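You operate a simulated robot arm through the tools that you are given. There is no shell and no other tool. Be economical: measure what you need, move in short steps, check, and stop when the job is done.

You are at the controls of a simulated robot arm. One attempt, no reset.

Task
Take the black cord end on the top of the right table and put it away on the top of the blue bench. Then put two of the wood scraps from the top of the right table on the top of the left table. Then take the blue carton and leave it on the left half of the pine trestle. Then put one of the white spacers from the top of the left table on the red shim. Then put one of the pale pegs from the red peg tray on the red board. The order counts. Set down upright: blue carton.

Only the result counts: the job must be done as asked and must still hold three seconds after the hand-in. Knocking over, shifting, dropping, spilling or breaking anything else fails it.

Robot
A 7-joint arm with a two-finger parallel gripper on a trunk, on a base that drives. Base frame: it is fixed to the floor where the robot stands at the start and does not move with it; the origin is under the middle of the robot, x ahead of it, y to its left, z up; the surface under the hand at the start is at about z = 880. Lengths are in mm, angles in degrees, forces in N, time in s.
With the tool pointing down near the work surface it reaches from about 340 to 760 mm from the robot's upright axis, wherever it stands. Its first joint turns from -115.0 to 115.0 degrees. Places, roughly: black cord end [500, 0, 1000]; blue carton [-2000, 0, 1000]; left half of the pine trestle (58x25 cm) [-2940, 3700, 720]; pale peg (4x4x11 cm) [-2400, 0, 900]; red board (7x27x3 cm) [-2000, -2200, 900]; red shim (11x4x2 cm) [-1900, 200, 900]; top of the blue bench [4600, -3200, 900]; top of the left table [-2300, 500, 900]; white spacer (3x3x3 cm) [-2000, 0, 900]; wood scrap (5x5x12 cm) [900, 0, 900]; wood scrap (5x5x13 cm) [500, 200, 900]; wood scrap (5x5x15 cm) [700, 0, 1000]. Payload 3.91 kg.
The TCP is the grasp point between the finger pads, 30 mm short of the fingertips. In the tool frame z runs along the fingers and y along their closing line. Largest opening 110 mm; finger width 20, thickness 10; the body of the gripper, 48 by 112 mm, starts 55 mm behind the TCP.
Orientation is that of the tool frame in the base frame, as a unit quaternion [w, x, y, z]. With the fingers straight down and closing along the base's y, the tool's x points along the base's -x, its y along +y and its z along -z.

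Tools
- The arm moves only by the tool apply_moves. Its argument "deltas" is text: rows parted by semicolons, each of 6 numbers parted by spaces: the shift along the tool's x, y, z in mm, then the turn, a rotation vector about the tool's x, y, z in degrees. In form: tx ty tz ax ay az; .... A call has 1 to 20 rows; each row shifts and turns the commanded pose from where the row before left it, along the tool's axes as they then stand. "fingers" is the finger opening in mm, from 0 to 110, set as the call begins (left out, the last holds). Each row takes 0.2 s and may step no farther than 50 mm and 8.6 degrees from the row before; otherwise, or with a gripper value out of range, the whole call is refused. A pose out of reach is approached as far as the arm can. The call stops where the force on the tool passes 40 N (or 10 N more than at its start, if that is more) or the arm is blocked; 0.2 s more then pass. Each finger travels about 108 mm/s and halts on what it meets, pressing with about 30 N; the grip force reading is that of the motor and also rises with nothing between the fingers. The clock runs only during rows and for 0.2 s after the last one: add rows that do not move to give the fingers time. The reply holds the time, the measured pose of the TCP, the force on the tool along the base axes, the opening and the grip force, in the units named above and with some noise, with the torque about the TCP (base axes, N m) and any sound that the robot's microphone picked up.
- Cameras (640 x 400 px; columns grow to the right, rows downward): "scene" is now at [-43.2, 98.3, 1611]; the picture's right is [-0.96, -0.28, 0.00], its down [-0.26, 0.90, -0.36] and it looks along [0.10, -0.35, -0.93] (base axes); focal length 214 px, centre (320, 200). "wrist" rides on the gripper at [72, 17, -103] in the tool frame; the picture's right is [-0.23, 0.97, 0.00], its down [-0.76, -0.18, -0.62] and it looks along [-0.61, -0.14, 0.78] (tool axes); focal length 222 px, centre (320, 200). There is no depth. A picture from a camera that has moved, and an enlarged one, comes with that camera's place and axes in the base frame and with its lens.
- snapshot(camera): a new picture of that camera. No time passes.
- move_column(by): slides the trunk up (or, below 0, down) by that many mm; the arm and the scene camera ride with it, the base frame stays. It gives what a move gives, with no picture.
- steer(legs): drives the robot by 1 to 6 legs, each [ahead, turn to the left] in mm and degrees, along the robot's own axes; the way and the turn of a leg run together, so that a leg with both is an arc; at most 1500 mm and 180 degrees a leg. The arm and the cameras ride along, it lands a little off, and it stops where it bumps. It gives what a move gives.
- turn_head(pan, tilt): turns the head with the scene camera to pan (to the left, within 155 degrees either way) and tilt (down, from -29 to 69), counted from straight ahead of the robot. It gives what a move gives.
- enlarge(camera, box): a new picture of the part [left, top, right, bottom] of that camera's present view, enlarged. No time passes.
- hand_in(): hands the job in; it is judged then, once.

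Go step by step. Nothing tells you exact positions but the pictures and the camera data: compare them with the known pose of the tool, close in by small moves and look again before you grip or let go. The budget is 186 turns and 156 pictures, counting those below and the enlarged ones. Unless the task says otherwise, let go and move clear before handing in.

The tools are called after "Request:" as a command line: name --argument value ..., lists and objects as JSON in quotes. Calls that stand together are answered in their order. apply_moves: Moves the arm, as the interface text tells. Its arguments: {"type":"object","properties":{"deltas":{"type":"string"},"fingers":{"type":"number"}},"required":["deltas"]} The other tools are called the same way: move_column (by) slides the trunk up or down; steer (legs) drives the base; turn_head (pan, tilt) turns the head that bears the scene camera; snapshot (camera) takes a picture; enlarge (camera, box) takes an enlarged picture of a part of a camera's view; hand_in () hands the job in.

At the start:

```text
clock: 0.0
eef_pos: [413.0, 131.1, 1176.7]
tcp_rot: [0.0, 0.0, 1.0, 0.0]
ft_force: [0.0, 0.5, -0.2]
torque: [0.03, -0.01, -0.01]
finger_gap: 109.7
grip_force: 0.1
trunk travel left (down, up): [-750.0, 240.0]
robot x, y, heading: [-3.9, 1.0, 0.0]
head pan, tilt: [-74.0, 68.8]
```

scene: 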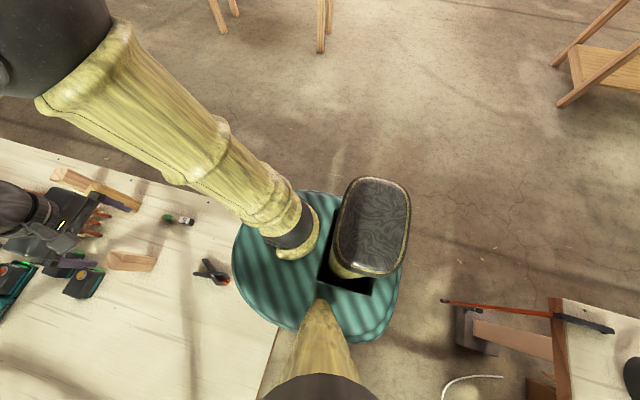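
wrist: 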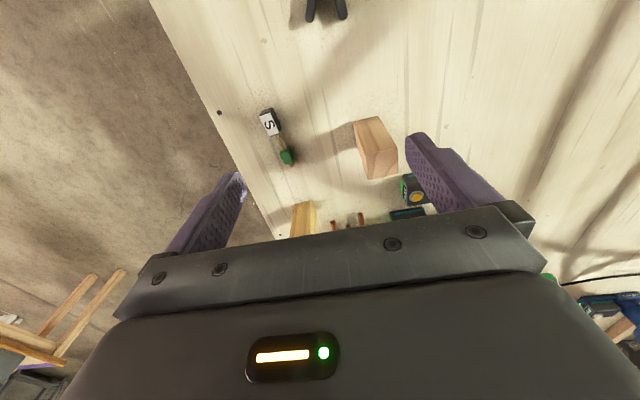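

I see the table edge beneath the hand, but the scene camera looks mostly at the floor, so I'll turn the head ahead to see the right table.

Request:
turn_head --pan 0 --tilt 45

Request:
snapshot --camera "scene"

```text
clock: 1.5
eef_pos: [413.9, 130.7, 1176.8]
tcp_rot: [0.0, 0.0, 1.0, 0.0]
ft_force: [0.1, 0.7, 0.1]
torque: [0.02, -0.02, -0.03]
finger_gap: 110.0
grip_force: 0.0
trunk travel left (down, up): [-750.0, 240.0]
robot x, y, heading: [-0.6, 2.2, 0.3]
head pan, tilt: [0.0, 45.0]
```

```text
153 pictures are left
camera scene: at [22.7, 152.0, 1639.9], right [0.0, -1.0, 0.0], down [-0.71, 0.0, -0.71], along [0.71, 0.0, -0.71], focal length 214 px, centre (320, 200)
```

scene: 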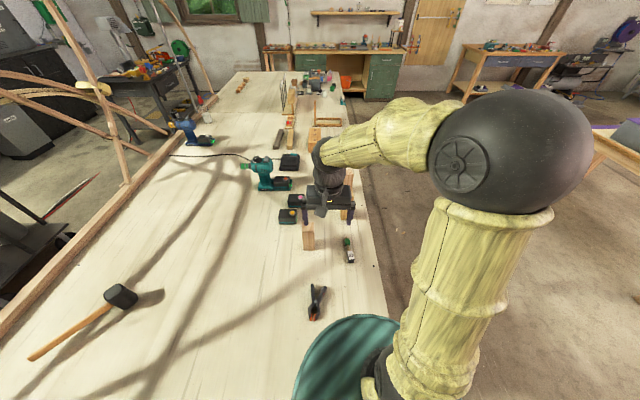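

The table stretches ahead and to the left. I'll zoom in on the details and look around the room.

Request:
enlarge --camera "scene" --box '[160, 60, 400, 210]'

Request:
enlarge --camera "scene" --box '[220, 180, 400, 330]'

Request:
enlarge --camera "wrist" --box '[160, 0, 640, 300]'

```text
2.67 times, centred on (280, 135) of scene
camera zoom: at [22.7, 152.0, 1639.9], right [0.0, -1.0, 0.0], down [-0.71, 0.0, -0.71], along [0.71, 0.0, -0.71], focal length 572 px, centre (427, 373)
```

zoom: 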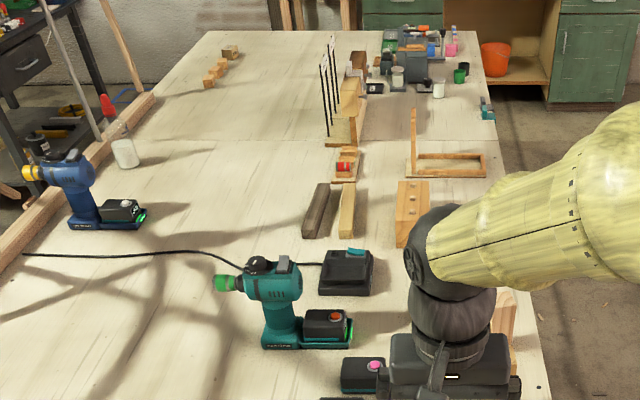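

```text
2.67 times, centred on (310, 255) of scene
camera zoom: at [22.7, 152.0, 1639.9], right [0.0, -1.0, 0.0], down [-0.71, 0.0, -0.71], along [0.71, 0.0, -0.71], focal length 572 px, centre (347, 53)
```

zoom: 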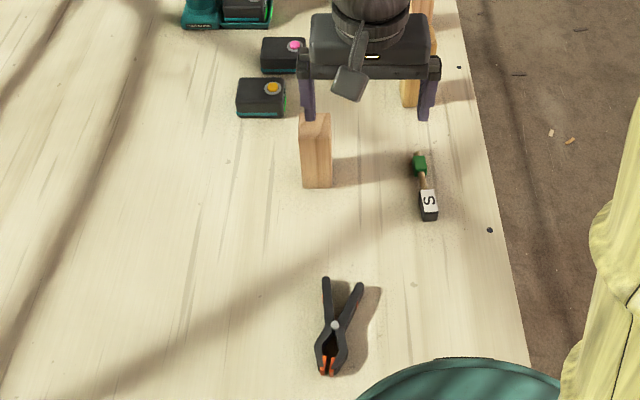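

```text
1.33 times, centred on (400, 150) of wrist
camera zoom: at [341.2, 147.8, 1280.9], right [0.23, 0.97, 0.0], down [0.76, -0.18, 0.62], along [0.61, -0.14, -0.78], focal length 296 px, centre (213, 267)
```

zoom: 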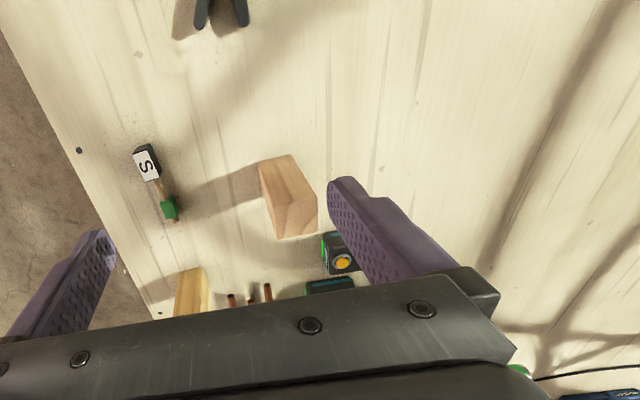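

The S-labelled piece with the green tip sits near (483, 36), and something with copper prongs is hidden by the gripper. I'll survey around before choosing.

Request:
apply_moves --deltas "0 0 -50 0 0 0; 0 0 -50 0 0 0; 0 50 0 0 0 0; 0 50 0 0 0 0; 0 50 0 0 0 0; 0 50 0 0 0 0; 0 50 0 0 0 0"

Request:
snapshot --camera "scene"

Request:
enlarge --camera "scene" --box '[240, 110, 400, 270]'

```text
clock: 3.1
eef_pos: [413.5, 383.4, 1276.8]
tcp_rot: [0.0, -0.001, 1.0, -0.002]
ft_force: [-0.1, 1.4, -0.3]
torque: [-0.02, 0.03, 0.04]
finger_gap: 110.3
grip_force: 0.0
trunk travel left (down, up): [-750.0, 240.0]
robot x, y, heading: [0.4, -0.4, -0.1]
head pan, tilt: [0.0, 45.0]
```

```text
149 pictures are left
camera scene: at [23.2, 154.5, 1639.6], right [0.0, -1.0, 0.0], down [-0.71, 0.0, -0.71], along [0.71, 0.0, -0.71], focal length 214 px, centre (320, 200)
```

scene: 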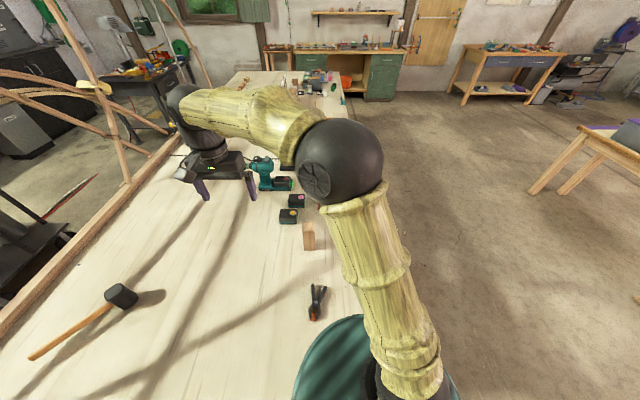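

```text
2.50 times, centred on (320, 190) of scene
camera zoom: at [23.2, 154.5, 1639.6], right [0.0, -1.0, 0.0], down [-0.71, 0.0, -0.71], along [0.71, 0.0, -0.71], focal length 536 px, centre (320, 225)
```

zoom: 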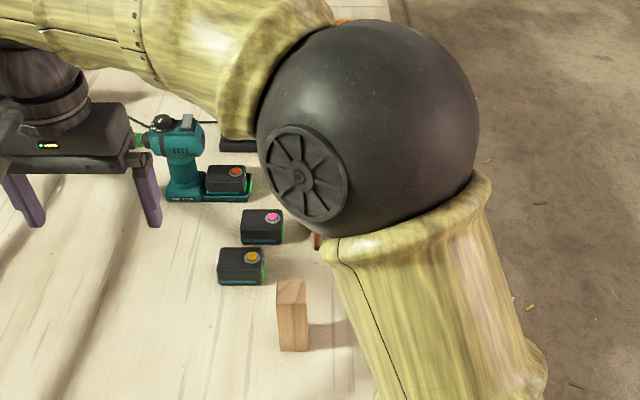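

The elbow now blocks the view, so I'll swing the arm to the right of the table and look again.

Request:
apply_moves --deltas "0 -50 0 0 0 0; 0 -50 0 0 0 0; 0 -50 0 0 0 0; 0 -50 0 0 0 0; 0 -50 0 0 0 0; 0 -50 0 0 0 0; 0 -50 0 0 0 0; 0 -50 0 0 0 0; 0 -50 0 0 0 0; 0 -50 0 0 0 0; 0 -50 0 0 0 0; 0 -50 0 0 0 0; 0 -50 0 0 0 0; 0 -50 0 0 0 0"

Request:
snapshot --camera "scene"

Request:
enlarge --camera "scene" --box '[240, 90, 400, 250]'

```text
clock: 6.1
eef_pos: [413.1, -320.3, 1276.5]
tcp_rot: [0.0, 0.0, 1.0, 0.0]
ft_force: [0.7, -0.6, -0.3]
torque: [0.0, -0.03, 0.0]
finger_gap: 110.2
grip_force: 0.1
trunk travel left (down, up): [-750.0, 240.0]
robot x, y, heading: [-2.9, 0.7, 0.0]
head pan, tilt: [0.0, 45.0]
```

```text
147 pictures are left
camera scene: at [23.2, 150.1, 1640.1], right [0.0, -1.0, 0.0], down [-0.71, 0.0, -0.71], along [0.71, 0.0, -0.71], focal length 214 px, centre (320, 200)
```

scene: 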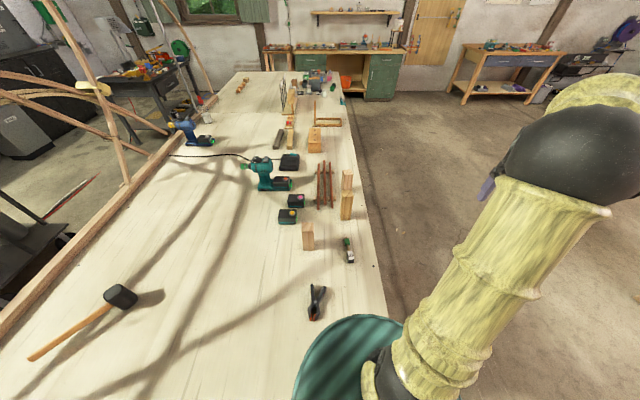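

```text
2.50 times, centred on (320, 170) of scene
camera zoom: at [23.2, 150.1, 1640.1], right [0.0, -1.0, 0.0], down [-0.71, 0.0, -0.71], along [0.71, 0.0, -0.71], focal length 536 px, centre (320, 275)
```

zoom: 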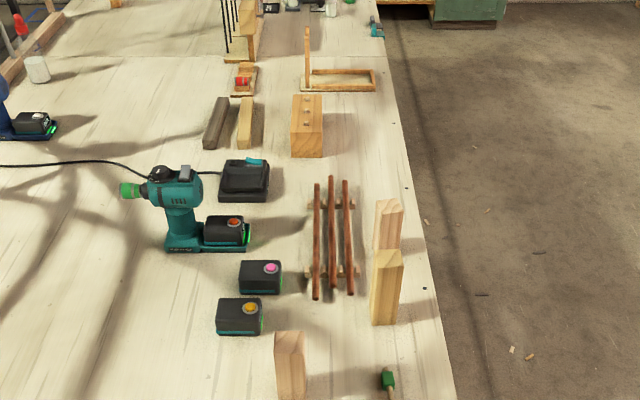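

The cord end is the S-labelled plug; the three scraps stand at about (500,200), (690,33) and (900,10). Now a survey of the rest of the room.

Request:
turn_head --pan 150 --tilt 30

Request:
snapshot --camera "scene"

Request:
turn_head --pan -150 --tilt 30

Request:
snapshot --camera "scene"

Request:
turn_head --pan -60 --tilt 30

Request:
snapshot --camera "scene"

```text
clock: 8.4
eef_pos: [412.4, -317.9, 1277.6]
tcp_rot: [0.0, 0.0, 1.0, 0.0]
ft_force: [1.0, 0.8, -1.3]
torque: [0.02, 0.02, 0.0]
finger_gap: 110.0
grip_force: 0.0
trunk travel left (down, up): [-750.0, 240.0]
robot x, y, heading: [0.3, -0.2, 0.2]
head pan, tilt: [150.0, 30.0]
```

```text
145 pictures are left
camera scene: at [-137.0, 197.2, 1662.5], right [0.5, 0.87, 0.0], down [0.43, -0.25, -0.87], along [-0.75, 0.43, -0.5], focal length 214 px, centre (320, 200)
```

scene: 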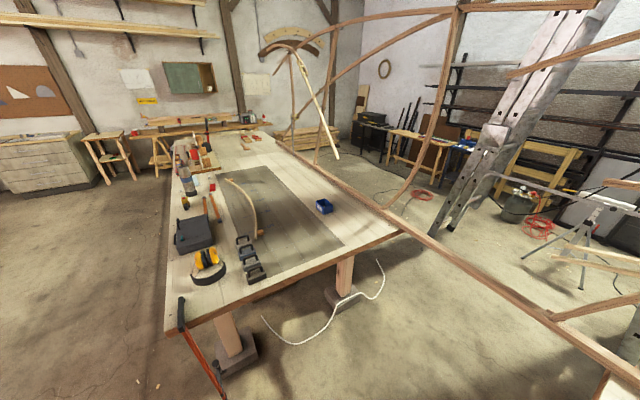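

```text
clock: 12.5
eef_pos: [412.8, -317.8, 1277.6]
tcp_rot: [-0.001, 0.0, 1.0, 0.0]
ft_force: [-0.3, 0.0, 0.3]
torque: [0.0, -0.01, -0.06]
finger_gap: 109.8
grip_force: 0.0
trunk travel left (down, up): [-750.0, 240.0]
robot x, y, heading: [-0.2, -1.3, 0.1]
head pan, tilt: [-150.0, 30.0]
```

```text
144 pictures are left
camera scene: at [-137.0, 106.7, 1662.5], right [-0.5, 0.87, 0.0], down [0.43, 0.25, -0.87], along [-0.75, -0.43, -0.5], focal length 214 px, centre (320, 200)
```

scene: 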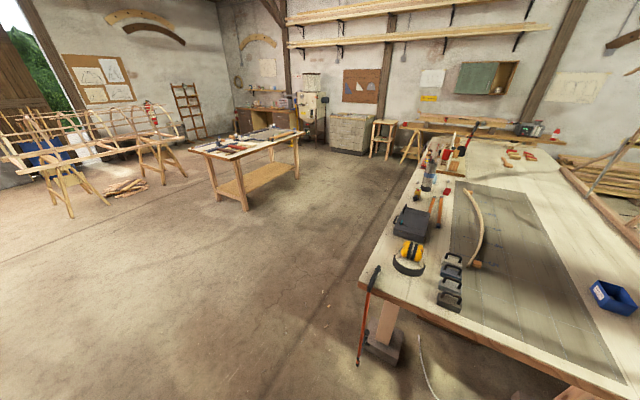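

```text
clock: 14.2
eef_pos: [412.5, -318.4, 1276.8]
tcp_rot: [0.0, 0.0, 1.0, 0.0]
ft_force: [-0.2, -1.1, -0.4]
torque: [0.03, 0.02, -0.01]
finger_gap: 110.2
grip_force: 0.0
trunk travel left (down, up): [-750.0, 240.0]
robot x, y, heading: [2.4, -1.2, -0.1]
head pan, tilt: [-60.0, 30.0]
```

```text
143 pictures are left
camera scene: at [-13.5, 73.6, 1662.5], right [-0.87, -0.5, 0.0], down [-0.25, 0.43, -0.87], along [0.43, -0.75, -0.5], focal length 214 px, centre (320, 200)
```

scene: 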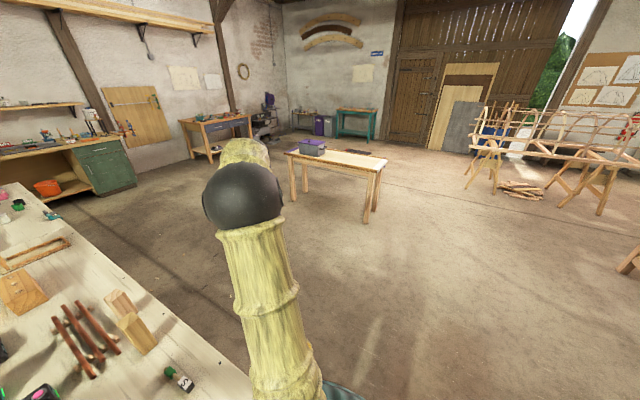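

The wooden-topped bench with blue drawers lies in the direction of (4600, -3200). I'll look closer at it.

Request:
enlarge --camera "scene" --box '[160, 80, 400, 230]'

Request:
enlarge --camera "scene" --box '[160, 360, 224, 400]'

```text
2.67 times, centred on (280, 155) of scene
camera zoom: at [-13.5, 73.6, 1662.5], right [-0.87, -0.5, 0.0], down [-0.25, 0.43, -0.87], along [0.43, -0.75, -0.5], focal length 572 px, centre (427, 320)
```

zoom: 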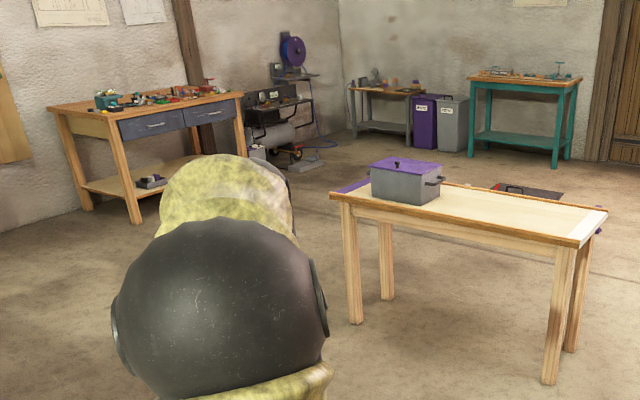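

```text
10.00 times, centred on (192, 380) of scene
camera zoom: at [-13.5, 73.6, 1662.5], right [-0.87, -0.5, 0.0], down [-0.25, 0.43, -0.87], along [0.43, -0.75, -0.5], focal length 2145 px, centre (1600, -1600)
```

zoom: 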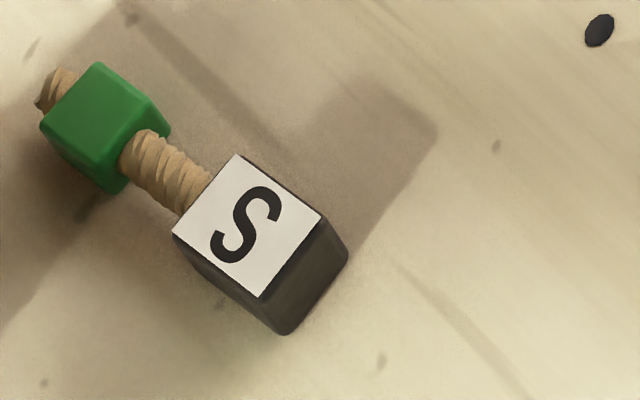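

The cord end lies roughly along x with its black block near (447, 33). I'll bring the hand above it and check with the wrist camera.

Request:
apply_moves --deltas "-34 50 0 0 0 0; 0 50 0 0 0 0; 0 50 0 0 0 0; 0 50 0 0 0 0; 0 50 0 0 0 0; 0 50 0 0 0 0; 0 50 0 0 0 0; 0 0 50 0 0 0; 0 0 50 0 0 0; 0 0 50 0 0 0; 0 0 50 0 0 0; 0 0 50 0 0 0; 0 0 0 0 0 0" --fingers 90

Request:
snapshot --camera "wrist"

Request:
turn_head --pan -20 --tilt 60

Request:
snapshot --camera "scene"

```text
refused: row 1 steps farther than a row can; nothing moved
```

```text
140 pictures are left
camera wrist: at [340.7, -301.6, 1380.9], right [0.23, 0.97, 0.0], down [0.76, -0.18, 0.62], along [0.61, -0.14, -0.78], focal length 222 px, centre (320, 200)
```

wrist: 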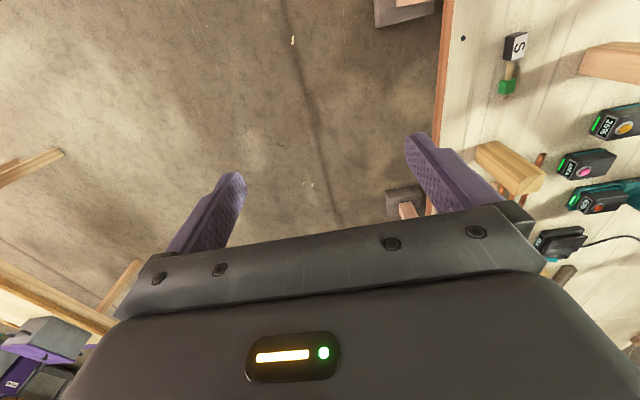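

```text
clock: 15.2
eef_pos: [412.2, -318.4, 1277.4]
tcp_rot: [0.0, 0.0, 1.0, 0.0]
ft_force: [0.1, 0.2, -0.6]
torque: [0.01, 0.02, -0.01]
finger_gap: 110.2
grip_force: 0.1
trunk travel left (down, up): [-750.0, 240.0]
robot x, y, heading: [3.6, 0.4, 0.0]
head pan, tilt: [-20.0, 60.0]
```

```text
139 pictures are left
camera scene: at [4.0, 129.1, 1620.5], right [-0.34, -0.94, 0.0], down [-0.81, 0.3, -0.5], along [0.47, -0.17, -0.87], focal length 214 px, centre (320, 200)
```

scene: 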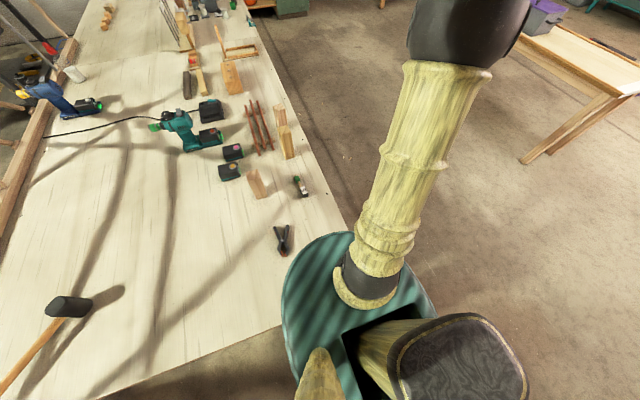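

The hand must step in smaller rows; redo the approach above the black block.

Request:
apply_moves --deltas "-34 0 0 0 0 0; 0 50 0 0 0 0; 0 50 0 0 0 0; 0 50 0 0 0 0; 0 50 0 0 0 0; 0 50 0 0 0 0; 0 50 0 0 0 0; 0 50 0 0 0 0; 0 0 50 0 0 0; 0 0 50 0 0 0; 0 0 50 0 0 0; 0 0 50 0 0 0; 0 0 50 0 0 0; 0 0 0 0 0 0" --fingers 80

Request:
snapshot --camera "wrist"

Request:
snapshot --camera "scene"

```text
clock: 18.2
eef_pos: [445.7, 31.2, 1027.0]
tcp_rot: [-0.001, -0.001, 1.0, -0.001]
ft_force: [0.5, -0.1, -0.7]
torque: [-0.01, 0.0, -0.03]
finger_gap: 80.2
grip_force: 0.0
trunk travel left (down, up): [-750.0, 240.0]
robot x, y, heading: [3.6, 0.3, 0.1]
head pan, tilt: [-20.0, 60.0]
```

```text
138 pictures are left
camera wrist: at [373.8, 48.0, 1130.9], right [0.23, 0.97, 0.0], down [0.76, -0.18, 0.62], along [0.61, -0.14, -0.78], focal length 222 px, centre (320, 200)
```

wrist: 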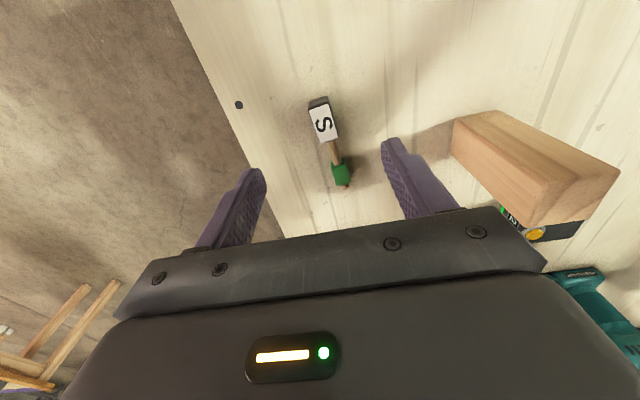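

```text
137 pictures are left
camera scene: at [3.3, 129.2, 1620.4], right [-0.34, -0.94, 0.0], down [-0.81, 0.3, -0.5], along [0.47, -0.17, -0.87], focal length 214 px, centre (320, 200)
```

scene: 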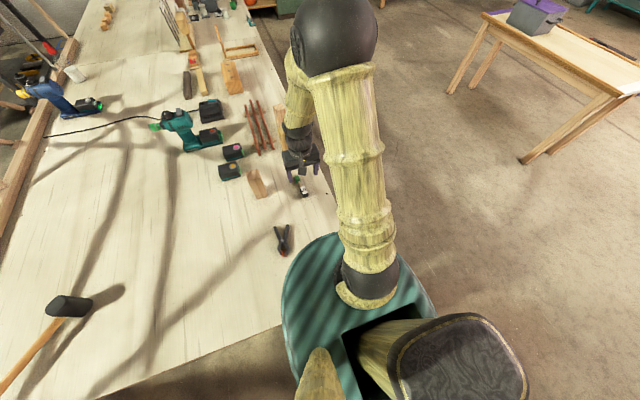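

The block is at about (449, 35) and aligned with the fingers. I go down and grip.

Request:
apply_moves --deltas "-3 4 30 0 0 0; 0 0 40 0 0 0; 0 0 30 0 0 0; 0 0 13 0 0 0; 0 0 0 0 0 0"

Request:
snapshot --camera "wrist"

```text
clock: 19.4
eef_pos: [451.1, 34.9, 913.4]
tcp_rot: [-0.001, 0.0, 1.0, 0.0]
ft_force: [-1.0, -0.2, -0.4]
torque: [0.0, 0.01, -0.02]
finger_gap: 80.0
grip_force: 0.2
trunk travel left (down, up): [-750.0, 240.0]
robot x, y, heading: [-1.6, 1.4, 0.1]
head pan, tilt: [-20.0, 60.0]
```

```text
136 pictures are left
camera wrist: at [378.0, 51.1, 1017.4], right [0.23, 0.97, 0.0], down [0.76, -0.18, 0.62], along [0.61, -0.14, -0.78], focal length 222 px, centre (320, 200)
```

wrist: 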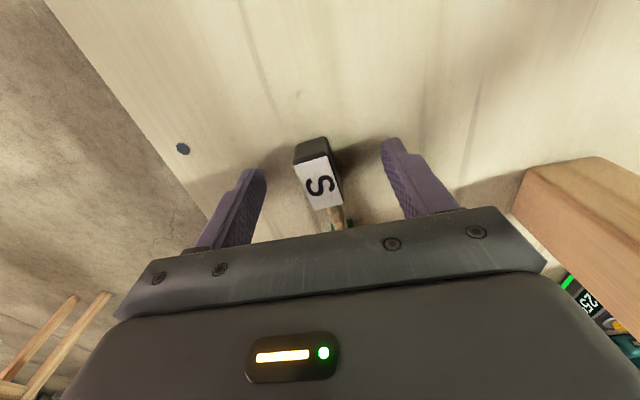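

The block sits right at the grasp point; closing the fingers.

Request:
apply_moves --deltas "0 0 0 0 0 0; 0 0 0 0 0 0; 0 0 0 0 0 0; 0 0 0 0 0 0" --fingers 10

Request:
apply_moves --deltas "0 0 -30 0 0 0; 0 0 -50 0 0 0; 0 0 -50 0 0 0; 0 0 -50 0 0 0; 0 0 -50 0 0 0; 0 0 0 0 0 0"

Request:
snapshot --camera "wrist"

Request:
snapshot --camera "scene"

```text
clock: 20.4
eef_pos: [451.0, 34.7, 915.0]
tcp_rot: [0.0, 0.0, 1.0, 0.0]
ft_force: [-0.3, -0.2, 1.1]
torque: [0.0, -0.04, -0.06]
finger_gap: 21.0
grip_force: 29.8
trunk travel left (down, up): [-750.0, 240.0]
robot x, y, heading: [0.2, 3.0, 0.2]
head pan, tilt: [-20.0, 60.0]
```

```text
clock: 21.8
eef_pos: [450.2, 33.4, 1145.3]
tcp_rot: [0.0, -0.001, 1.0, 0.0]
ft_force: [-0.4, 0.3, -0.1]
torque: [0.01, 0.03, -0.02]
finger_gap: 20.7
grip_force: 29.5
trunk travel left (down, up): [-750.0, 240.0]
robot x, y, heading: [-0.7, 0.7, 0.1]
head pan, tilt: [-20.0, 60.0]
```

```text
135 pictures are left
camera wrist: at [379.0, 50.7, 1248.7], right [0.23, 0.97, 0.0], down [0.76, -0.18, 0.62], along [0.61, -0.14, -0.78], focal length 222 px, centre (320, 200)
```

wrist: 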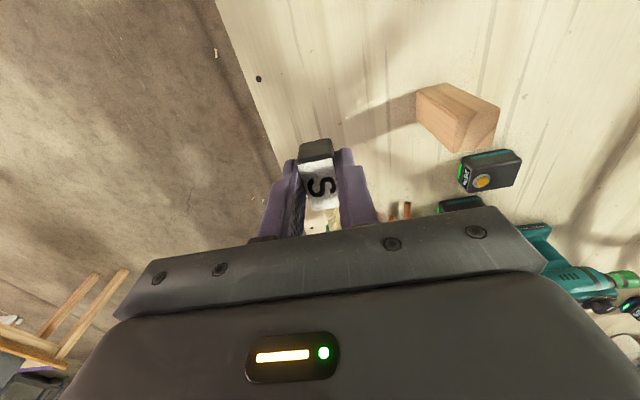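

```text
134 pictures are left
camera scene: at [4.6, 129.4, 1620.4], right [-0.34, -0.94, 0.0], down [-0.81, 0.3, -0.5], along [0.47, -0.17, -0.87], focal length 214 px, centre (320, 200)
```

scene: 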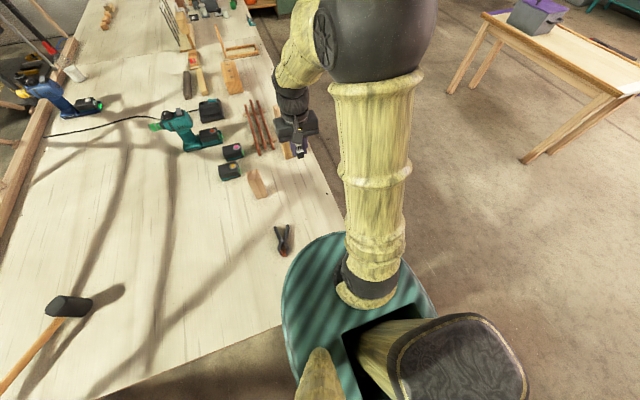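

The cord end is held. I back off from the table and head out along the aisle.

Request:
steer --legs '[[-300, 0], [0, -90], [900, 0], [0, 90]]'

Request:
turn_head --pan -20 --tilt 25

Request:
snapshot --camera "scene"

```text
clock: 26.4
eef_pos: [112.9, -182.3, 1144.3]
tcp_rot: [0.0, 0.242, 0.97, -0.001]
ft_force: [-0.2, -0.8, -1.3]
torque: [-0.01, 0.0, 0.02]
finger_gap: 20.8
grip_force: 30.1
trunk travel left (down, up): [-750.0, 240.0]
robot x, y, heading: [-298.9, 0.2, -27.6]
head pan, tilt: [-20.0, 60.0]
stopped in leg 2: the robot was blocked; the commanded pose is now the measured one
```

```text
clock: 27.4
eef_pos: [113.9, -180.4, 1144.5]
tcp_rot: [-0.001, 0.242, 0.97, -0.001]
ft_force: [0.7, -0.2, -1.1]
torque: [0.0, 0.01, 0.04]
finger_gap: 21.1
grip_force: 29.9
trunk travel left (down, up): [-750.0, 240.0]
robot x, y, heading: [-302.3, 1.9, -28.1]
head pan, tilt: [-20.0, 25.0]
```

```text
133 pictures are left
camera scene: at [-218.2, 93.7, 1670.4], right [-0.74, -0.67, 0.0], down [-0.28, 0.31, -0.91], along [0.61, -0.67, -0.42], focal length 214 px, centre (320, 200)
```

scene: 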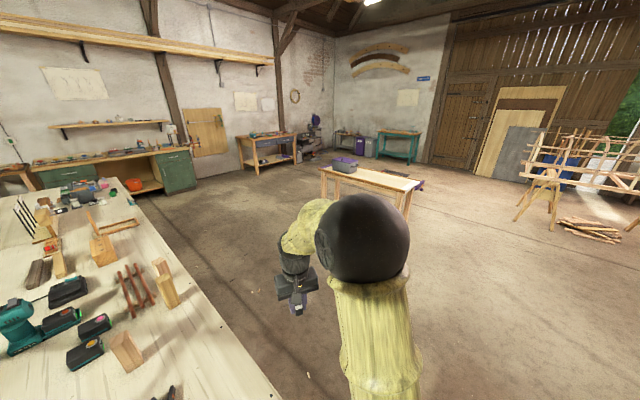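

The turn was blocked at 28°. I look down around the base to find what it met.

Request:
turn_head --pan 60 --tilt 69

Request:
snapshot --camera "scene"

Request:
turn_head --pan 150 --tilt 60

Request:
snapshot --camera "scene"

Request:
turn_head --pan -140 --tilt 60

Request:
snapshot --camera "scene"

```text
clock: 28.9
eef_pos: [113.3, -181.1, 1145.2]
tcp_rot: [0.001, 0.242, 0.97, 0.0]
ft_force: [0.2, -0.2, -0.4]
torque: [0.0, 0.02, -0.01]
finger_gap: 20.9
grip_force: 29.9
trunk travel left (down, up): [-750.0, 240.0]
robot x, y, heading: [-299.7, -2.3, -27.9]
head pan, tilt: [60.0, 68.8]
```

```text
132 pictures are left
camera scene: at [-232.3, 191.9, 1611.0], right [0.53, -0.85, 0.0], down [-0.79, -0.49, -0.36], along [0.31, 0.19, -0.93], focal length 214 px, centre (320, 200)
```

scene: 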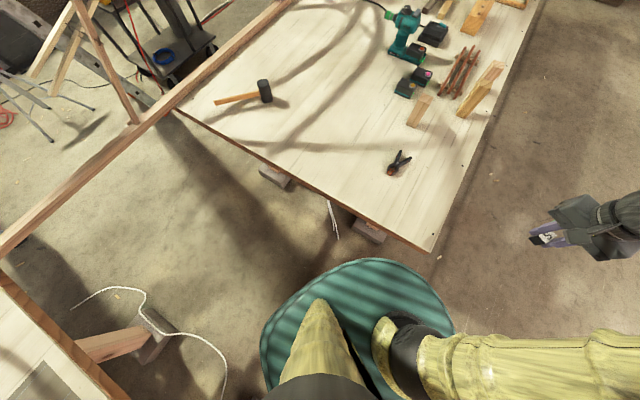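

```text
clock: 30.6
eef_pos: [113.8, -181.7, 1145.8]
tcp_rot: [0.001, 0.242, 0.97, 0.0]
ft_force: [-0.3, -0.1, 0.0]
torque: [0.03, 0.01, 0.0]
finger_gap: 21.3
grip_force: 29.9
trunk travel left (down, up): [-750.0, 240.0]
robot x, y, heading: [-298.3, 0.9, -27.6]
head pan, tilt: [150.0, 60.0]
```

```text
131 pictures are left
camera scene: at [-315.1, 218.8, 1620.4], right [0.85, 0.53, 0.0], down [0.46, -0.73, -0.5], along [-0.26, 0.42, -0.87], focal length 214 px, centre (320, 200)
```

scene: 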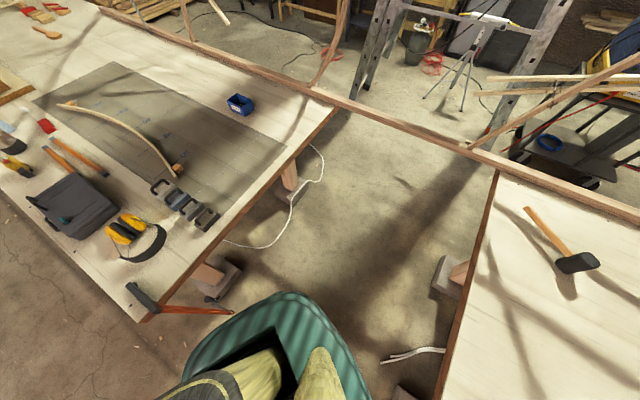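

```text
clock: 34.6
eef_pos: [113.3, -181.7, 1145.3]
tcp_rot: [-0.001, 0.242, 0.97, 0.001]
ft_force: [0.5, -0.1, -0.1]
torque: [0.0, -0.02, 0.0]
finger_gap: 20.9
grip_force: 30.0
trunk travel left (down, up): [-750.0, 240.0]
robot x, y, heading: [-298.7, -2.2, -27.8]
head pan, tilt: [-140.0, 60.0]
```

```text
130 pictures are left
camera scene: at [-345.0, 148.4, 1620.4], right [-0.21, 0.98, 0.0], down [0.85, 0.18, -0.5], along [-0.49, -0.1, -0.87], focal length 214 px, centre (320, 200)
```

scene: 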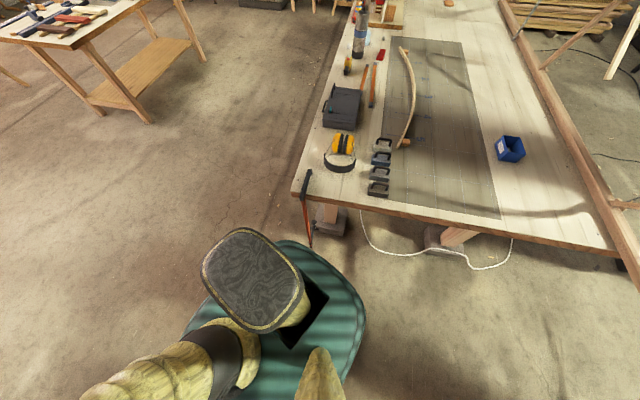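

The red clamp bar hanging off the left table's corner may be touching the base. I'll zoom in there.

Request:
enlarge --camera "scene" --box '[200, 150, 400, 350]'

Request:
turn_head --pan -155 --tilt 69

Request:
snapshot --camera "scene"

Request:
turn_head --pan -60 --tilt 69

Request:
snapshot --camera "scene"

```text
2.00 times, centred on (300, 250) of scene
camera zoom: at [-345.0, 148.4, 1620.4], right [-0.21, 0.98, 0.0], down [0.85, 0.18, -0.5], along [-0.49, -0.1, -0.87], focal length 429 px, centre (360, 100)
```

zoom: 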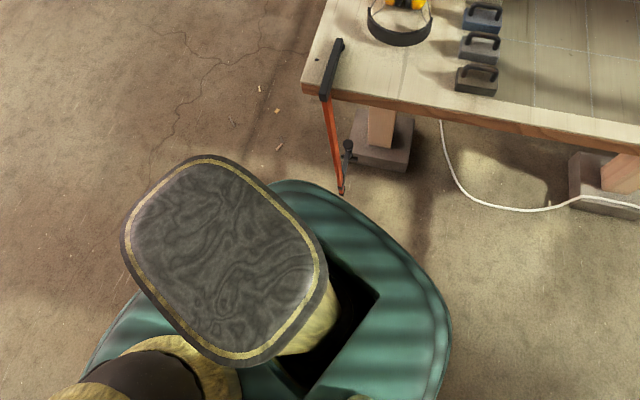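

```text
clock: 35.3
eef_pos: [114.1, -181.2, 1145.1]
tcp_rot: [0.0, 0.241, 0.97, 0.0]
ft_force: [0.2, 0.6, -0.2]
torque: [0.04, 0.01, 0.03]
finger_gap: 21.1
grip_force: 30.1
trunk travel left (down, up): [-750.0, 240.0]
robot x, y, heading: [-299.4, 2.4, -27.9]
head pan, tilt: [-154.7, 68.8]
```

```text
128 pictures are left
camera scene: at [-335.7, 164.8, 1611.1], right [0.05, 1.0, 0.0], down [0.93, -0.04, -0.36], along [-0.36, 0.02, -0.93], focal length 214 px, centre (320, 200)
```

scene: 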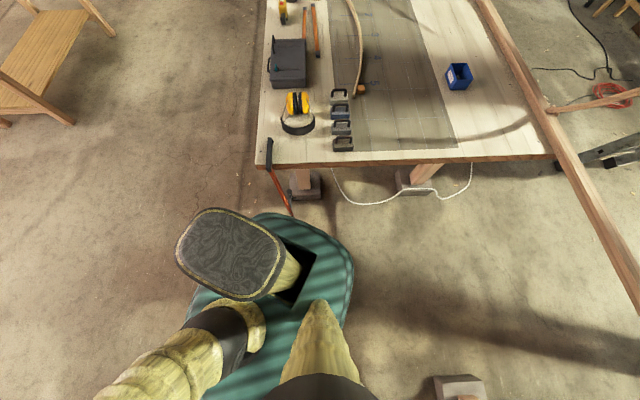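

```text
clock: 37.0
eef_pos: [113.7, -181.7, 1143.8]
tcp_rot: [0.0, 0.242, 0.97, 0.0]
ft_force: [-0.4, -0.1, 0.2]
torque: [0.03, 0.04, -0.02]
finger_gap: 20.6
grip_force: 30.4
trunk travel left (down, up): [-750.0, 240.0]
robot x, y, heading: [-299.3, 0.6, -28.1]
head pan, tilt: [-60.0, 68.8]
```

```text
127 pictures are left
camera scene: at [-277.9, 106.4, 1611.0], right [-1.0, -0.03, 0.0], down [-0.03, 0.93, -0.36], along [0.01, -0.36, -0.93], focal length 214 px, centre (320, 200)
```

scene: 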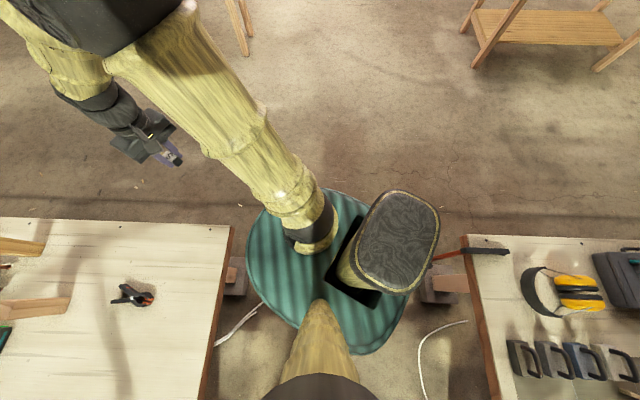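

The base seems longer to the rear and met the hanging clamp bar; it looks undisturbed. I'll move a little forward (away from it) and then finish the turn.

Request:
steer --legs '[[150, 0], [0, -62]]'

Request:
snapshot --camera "scene"

```text
clock: 42.5
eef_pos: [-136.1, -521.6, 1145.9]
tcp_rot: [0.0, 0.71, 0.704, 0.0]
ft_force: [-0.2, -0.3, 0.0]
torque: [0.05, 0.04, -0.02]
finger_gap: 20.9
grip_force: 30.3
trunk travel left (down, up): [-750.0, 240.0]
robot x, y, heading: [-168.4, -72.1, -90.4]
head pan, tilt: [-60.0, 68.8]
```

```text
126 pictures are left
camera scene: at [-61.0, -40.6, 1611.0], right [-0.49, 0.87, 0.0], down [0.81, 0.46, -0.36], along [-0.32, -0.18, -0.93], focal length 214 px, centre (320, 200)
```

scene: 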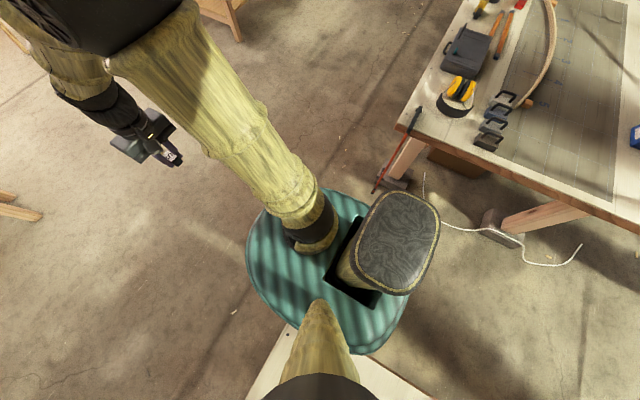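

Turn finished and the clamp still hangs in place. I drive down the aisle and toward the blue bench.

Request:
steer --legs '[[950, 0], [0, 90], [1400, 0], [1400, 0], [0, -30]]'

Request:
turn_head --pan 0 --tilt 25

Request:
snapshot --camera "scene"

```text
clock: 71.4
eef_pos: [3019.0, -1256.2, 1145.5]
tcp_rot: [0.0, 0.264, 0.965, 0.0]
ft_force: [-0.1, -0.7, -0.2]
torque: [0.01, 0.01, -0.02]
finger_gap: 20.9
grip_force: 30.4
trunk travel left (down, up): [-750.0, 240.0]
robot x, y, heading: [2611.3, -1054.8, -30.5]
head pan, tilt: [-60.0, 68.8]
```

```text
clock: 72.7
eef_pos: [3019.3, -1254.9, 1144.9]
tcp_rot: [0.0, 0.264, 0.964, 0.0]
ft_force: [0.8, -0.5, -0.7]
torque: [0.0, 0.02, -0.01]
finger_gap: 21.0
grip_force: 30.1
trunk travel left (down, up): [-750.0, 240.0]
robot x, y, heading: [2615.2, -1057.5, -30.9]
head pan, tilt: [0.0, 25.0]
```

```text
125 pictures are left
camera scene: at [2720.4, -940.8, 1670.4], right [-0.51, -0.86, 0.0], down [-0.36, 0.22, -0.91], along [0.78, -0.46, -0.42], focal length 214 px, centre (320, 200)
```

scene: 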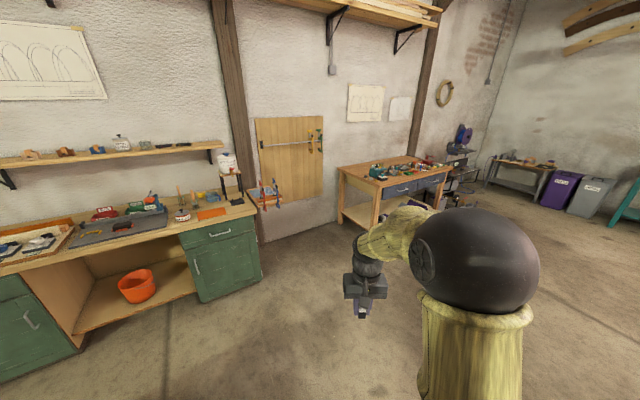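

Request:
enlarge --camera "scene" --box '[320, 130, 480, 240]'

```text
3.64 times, centred on (400, 185) of scene
camera zoom: at [2720.4, -940.8, 1670.4], right [-0.51, -0.86, 0.0], down [-0.36, 0.22, -0.91], along [0.78, -0.46, -0.42], focal length 780 px, centre (29, 254)
```

zoom: 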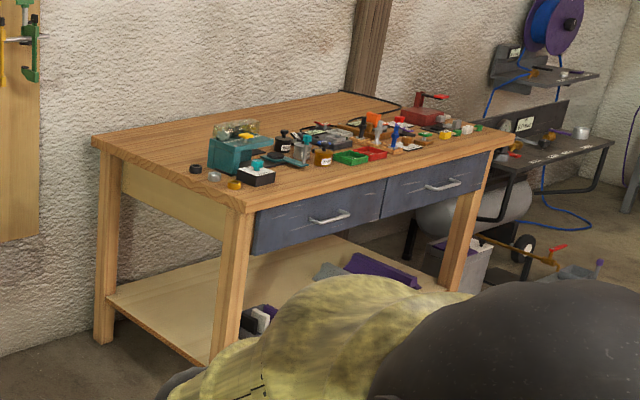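

The bench's left end is free near (4620, -2570). I drive closer and look again.

Request:
steer --legs '[[0, 5], [1450, 0]]'

Request:
turn_head --pan -20 --tilt 35

Request:
snapshot --camera "scene"

```text
clock: 81.6
eef_pos: [4321.3, -1854.6, 1144.6]
tcp_rot: [0.0, 0.227, 0.974, 0.0]
ft_force: [0.3, -0.1, -0.1]
torque: [0.02, 0.04, 0.0]
finger_gap: 20.9
grip_force: 30.1
trunk travel left (down, up): [-750.0, 240.0]
robot x, y, heading: [3900.4, -1685.6, -26.2]
head pan, tilt: [0.0, 25.0]
```

```text
clock: 82.5
eef_pos: [4321.9, -1856.0, 1144.3]
tcp_rot: [0.0, 0.228, 0.974, -0.001]
ft_force: [0.3, -0.5, -0.4]
torque: [0.0, 0.02, 0.04]
finger_gap: 20.9
grip_force: 29.5
trunk travel left (down, up): [-750.0, 240.0]
robot x, y, heading: [3902.9, -1684.7, -26.3]
head pan, tilt: [-20.0, 35.0]
```

```text
123 pictures are left
camera scene: at [3978.8, -1586.9, 1654.7], right [-0.72, -0.69, 0.0], down [-0.4, 0.42, -0.82], along [0.56, -0.59, -0.57], focal length 214 px, centre (320, 200)
```

scene: 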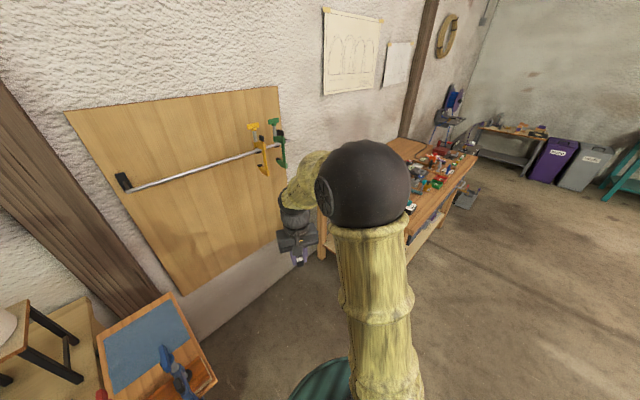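

The elbow hides the bench end. I turn right and look again.

Request:
steer --legs '[[0, -40]]'

Request:
turn_head --pan 10 --tilt 35

Request:
snapshot --camera "scene"

Request:
snapshot --camera "wrist"

```text
clock: 85.5
eef_pos: [4113.7, -2086.4, 1144.6]
tcp_rot: [0.0, 0.549, 0.836, 0.0]
ft_force: [0.0, -0.4, -1.1]
torque: [-0.01, 0.01, 0.02]
finger_gap: 20.9
grip_force: 30.2
trunk travel left (down, up): [-750.0, 240.0]
robot x, y, heading: [3901.5, -1690.6, -66.8]
head pan, tilt: [-20.0, 35.0]
```

```text
clock: 86.5
eef_pos: [4112.4, -2086.4, 1145.3]
tcp_rot: [0.0, 0.548, 0.836, 0.0]
ft_force: [-0.5, 0.5, -0.5]
torque: [-0.01, 0.01, 0.0]
finger_gap: 21.1
grip_force: 30.7
trunk travel left (down, up): [-750.0, 240.0]
robot x, y, heading: [3904.5, -1687.5, -66.8]
head pan, tilt: [10.0, 35.0]
```

```text
122 pictures are left
camera scene: at [4068.5, -1644.9, 1654.7], right [-0.84, -0.55, 0.0], down [-0.31, 0.48, -0.82], along [0.45, -0.68, -0.57], focal length 214 px, centre (320, 200)
```

scene: 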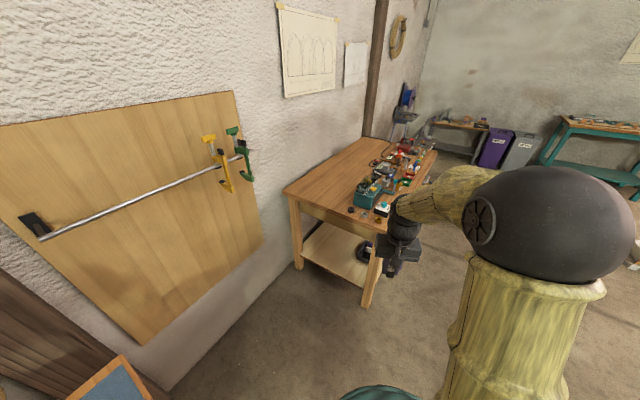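

```text
121 pictures are left
camera wrist: at [4099.6, -2013.0, 1248.4], right [0.98, 0.18, 0.0], down [0.14, -0.77, 0.62], along [0.11, -0.61, -0.78], focal length 222 px, centre (320, 200)
```

wrist: 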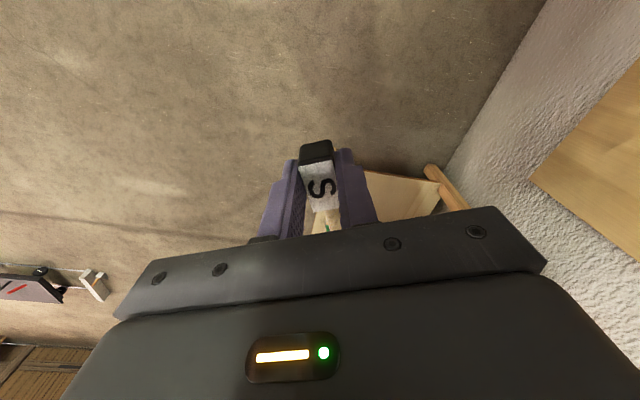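

Triangulating, the bench top is at z≈780, spanning x 4290–5100 from y≈-2640 on; free spot near (4790, -2780). I drive to about (4520, -2200).

Request:
steer --legs '[[0, 27], [800, 0], [0, -25]]'

Request:
turn_head --pan 10 --tilt 50

Request:
snapshot --camera "scene"

Request:
snapshot --camera "wrist"

```text
clock: 95.1
eef_pos: [4743.5, -2592.0, 1145.0]
tcp_rot: [0.0, 0.534, 0.845, -0.001]
ft_force: [-0.4, 0.2, -0.9]
torque: [0.01, -0.02, -0.02]
finger_gap: 20.9
grip_force: 29.8
trunk travel left (down, up): [-750.0, 240.0]
robot x, y, heading: [4521.6, -2196.3, -64.5]
head pan, tilt: [10.0, 35.0]
```

```text
clock: 95.9
eef_pos: [4743.5, -2590.5, 1144.1]
tcp_rot: [0.0, 0.535, 0.845, 0.0]
ft_force: [0.1, 0.4, -1.5]
torque: [0.05, 0.02, 0.02]
finger_gap: 21.0
grip_force: 30.3
trunk travel left (down, up): [-750.0, 240.0]
robot x, y, heading: [4522.5, -2200.5, -64.6]
head pan, tilt: [10.0, 50.0]
```

```text
120 pictures are left
camera scene: at [4678.7, -2142.9, 1633.0], right [-0.82, -0.58, 0.0], down [-0.44, 0.63, -0.64], along [0.37, -0.53, -0.77], focal length 214 px, centre (320, 200)
```

scene: 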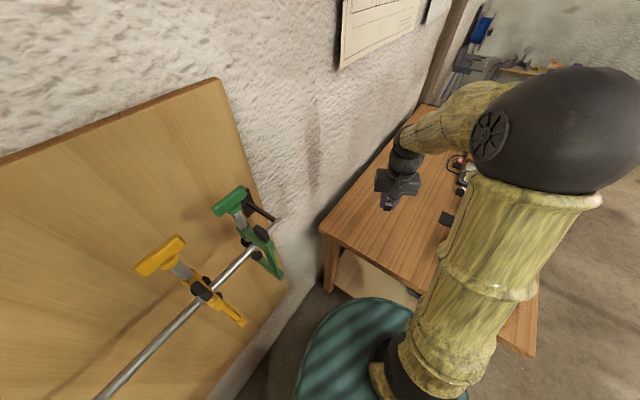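

```text
119 pictures are left
camera wrist: at [4728.3, -2518.6, 1248.4], right [0.98, 0.21, 0.0], down [0.17, -0.76, 0.62], along [0.13, -0.61, -0.78], focal length 222 px, centre (320, 200)
```

wrist: 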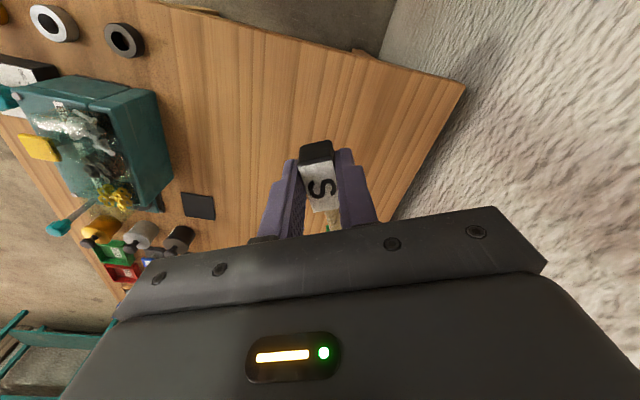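

The free area is right under the hand. I move forward 80 mm and down partway, then check the height.

Request:
apply_moves --deltas "-40 0 0 0 0 0; -40 0 0 0 0 0; 0 0 50 0 0 0; 0 0 50 0 0 0; 0 0 50 0 0 0; 0 0 0 0 0 0"

Request:
snapshot --camera "wrist"

Request:
snapshot --camera "scene"

```text
clock: 97.3
eef_pos: [4776.9, -2663.2, 993.2]
tcp_rot: [0.001, 0.534, 0.846, 0.0]
ft_force: [-0.1, 0.3, -0.9]
torque: [-0.01, -0.01, 0.0]
finger_gap: 21.0
grip_force: 30.3
trunk travel left (down, up): [-750.0, 240.0]
robot x, y, heading: [4521.7, -2198.3, -64.8]
head pan, tilt: [10.0, 50.0]
```

```text
118 pictures are left
camera wrist: at [4762.1, -2590.8, 1097.7], right [0.98, 0.21, 0.0], down [0.17, -0.76, 0.62], along [0.13, -0.61, -0.78], focal length 222 px, centre (320, 200)
```

wrist: 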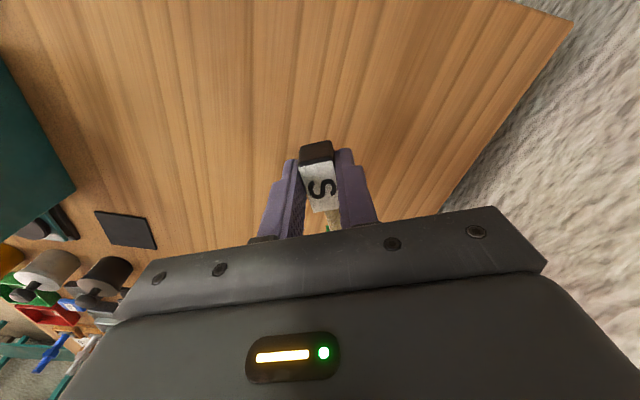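

```text
117 pictures are left
camera scene: at [4678.4, -2142.5, 1633.0], right [-0.82, -0.58, 0.0], down [-0.44, 0.63, -0.64], along [0.37, -0.53, -0.77], focal length 214 px, centre (320, 200)
```

scene: 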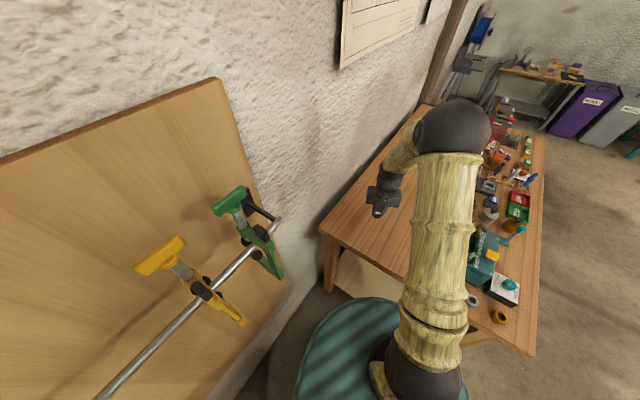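

Two views put the bench top at z≈860. Descend to just above it.

Request:
apply_moves --deltas "0 0 40 0 0 0; 0 0 40 0 0 0; 0 0 0 0 0 0"

Request:
apply_moves --deltas "0 0 4 0 0 0; 0 0 4 0 0 0; 0 0 4 0 0 0; 0 0 0 0 0 0"

Request:
snapshot --camera "wrist"

```text
clock: 98.1
eef_pos: [4776.9, -2664.0, 915.2]
tcp_rot: [-0.001, 0.535, 0.845, 0.0]
ft_force: [-0.4, 0.2, 0.3]
torque: [0.0, -0.02, 0.02]
finger_gap: 20.9
grip_force: 29.6
trunk travel left (down, up): [-750.0, 240.0]
robot x, y, heading: [4519.8, -2197.9, -64.9]
head pan, tilt: [10.0, 50.0]
```

```text
clock: 99.1
eef_pos: [4777.8, -2663.5, 903.8]
tcp_rot: [0.0, 0.535, 0.845, 0.0]
ft_force: [0.2, -0.1, 0.4]
torque: [0.0, -0.02, -0.02]
finger_gap: 21.0
grip_force: 30.2
trunk travel left (down, up): [-750.0, 240.0]
robot x, y, heading: [4524.3, -2198.0, -64.8]
head pan, tilt: [10.0, 50.0]
```

```text
116 pictures are left
camera wrist: at [4762.2, -2590.9, 1006.3], right [0.98, 0.21, 0.0], down [0.17, -0.76, 0.62], along [0.13, -0.61, -0.78], focal length 222 px, centre (320, 200)
```

wrist: 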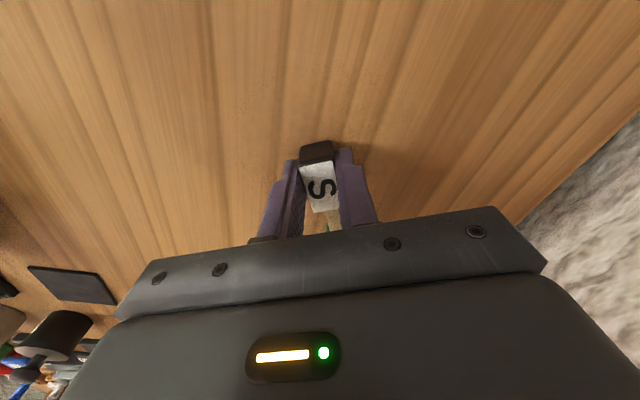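

Still above the surface; continue gently.

Request:
apply_moves --deltas "0 0 3 0 0 0; 0 0 3 0 0 0; 0 0 0 0 0 0"

Request:
apply_moves --deltas "0 0 2 0 0 0; 0 0 2 0 0 0; 0 0 0 0 0 0"

Request:
snapshot --camera "wrist"

```text
clock: 99.9
eef_pos: [4776.8, -2662.7, 896.3]
tcp_rot: [0.0, 0.533, 0.846, 0.0]
ft_force: [0.6, 0.2, -1.0]
torque: [0.0, 0.0, 0.0]
finger_gap: 21.0
grip_force: 30.1
trunk travel left (down, up): [-750.0, 240.0]
robot x, y, heading: [4522.9, -2195.1, -64.5]
head pan, tilt: [10.0, 50.0]
```

```text
clock: 100.7
eef_pos: [4777.8, -2663.5, 894.8]
tcp_rot: [0.001, 0.535, 0.845, -0.001]
ft_force: [-1.4, 1.3, 13.4]
torque: [-0.76, -0.31, -0.01]
finger_gap: 20.8
grip_force: 30.4
trunk travel left (down, up): [-750.0, 240.0]
robot x, y, heading: [4522.4, -2199.8, -64.9]
head pan, tilt: [10.0, 50.0]
```

```text
115 pictures are left
camera wrist: at [4762.3, -2590.5, 997.5], right [0.98, 0.21, 0.0], down [0.17, -0.76, 0.63], along [0.13, -0.61, -0.78], focal length 222 px, centre (320, 200)
```

wrist: 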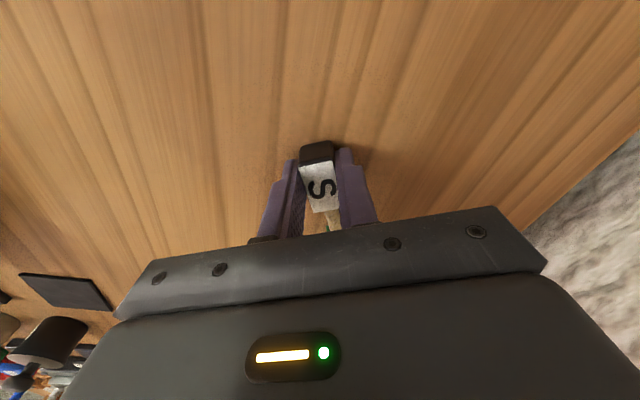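

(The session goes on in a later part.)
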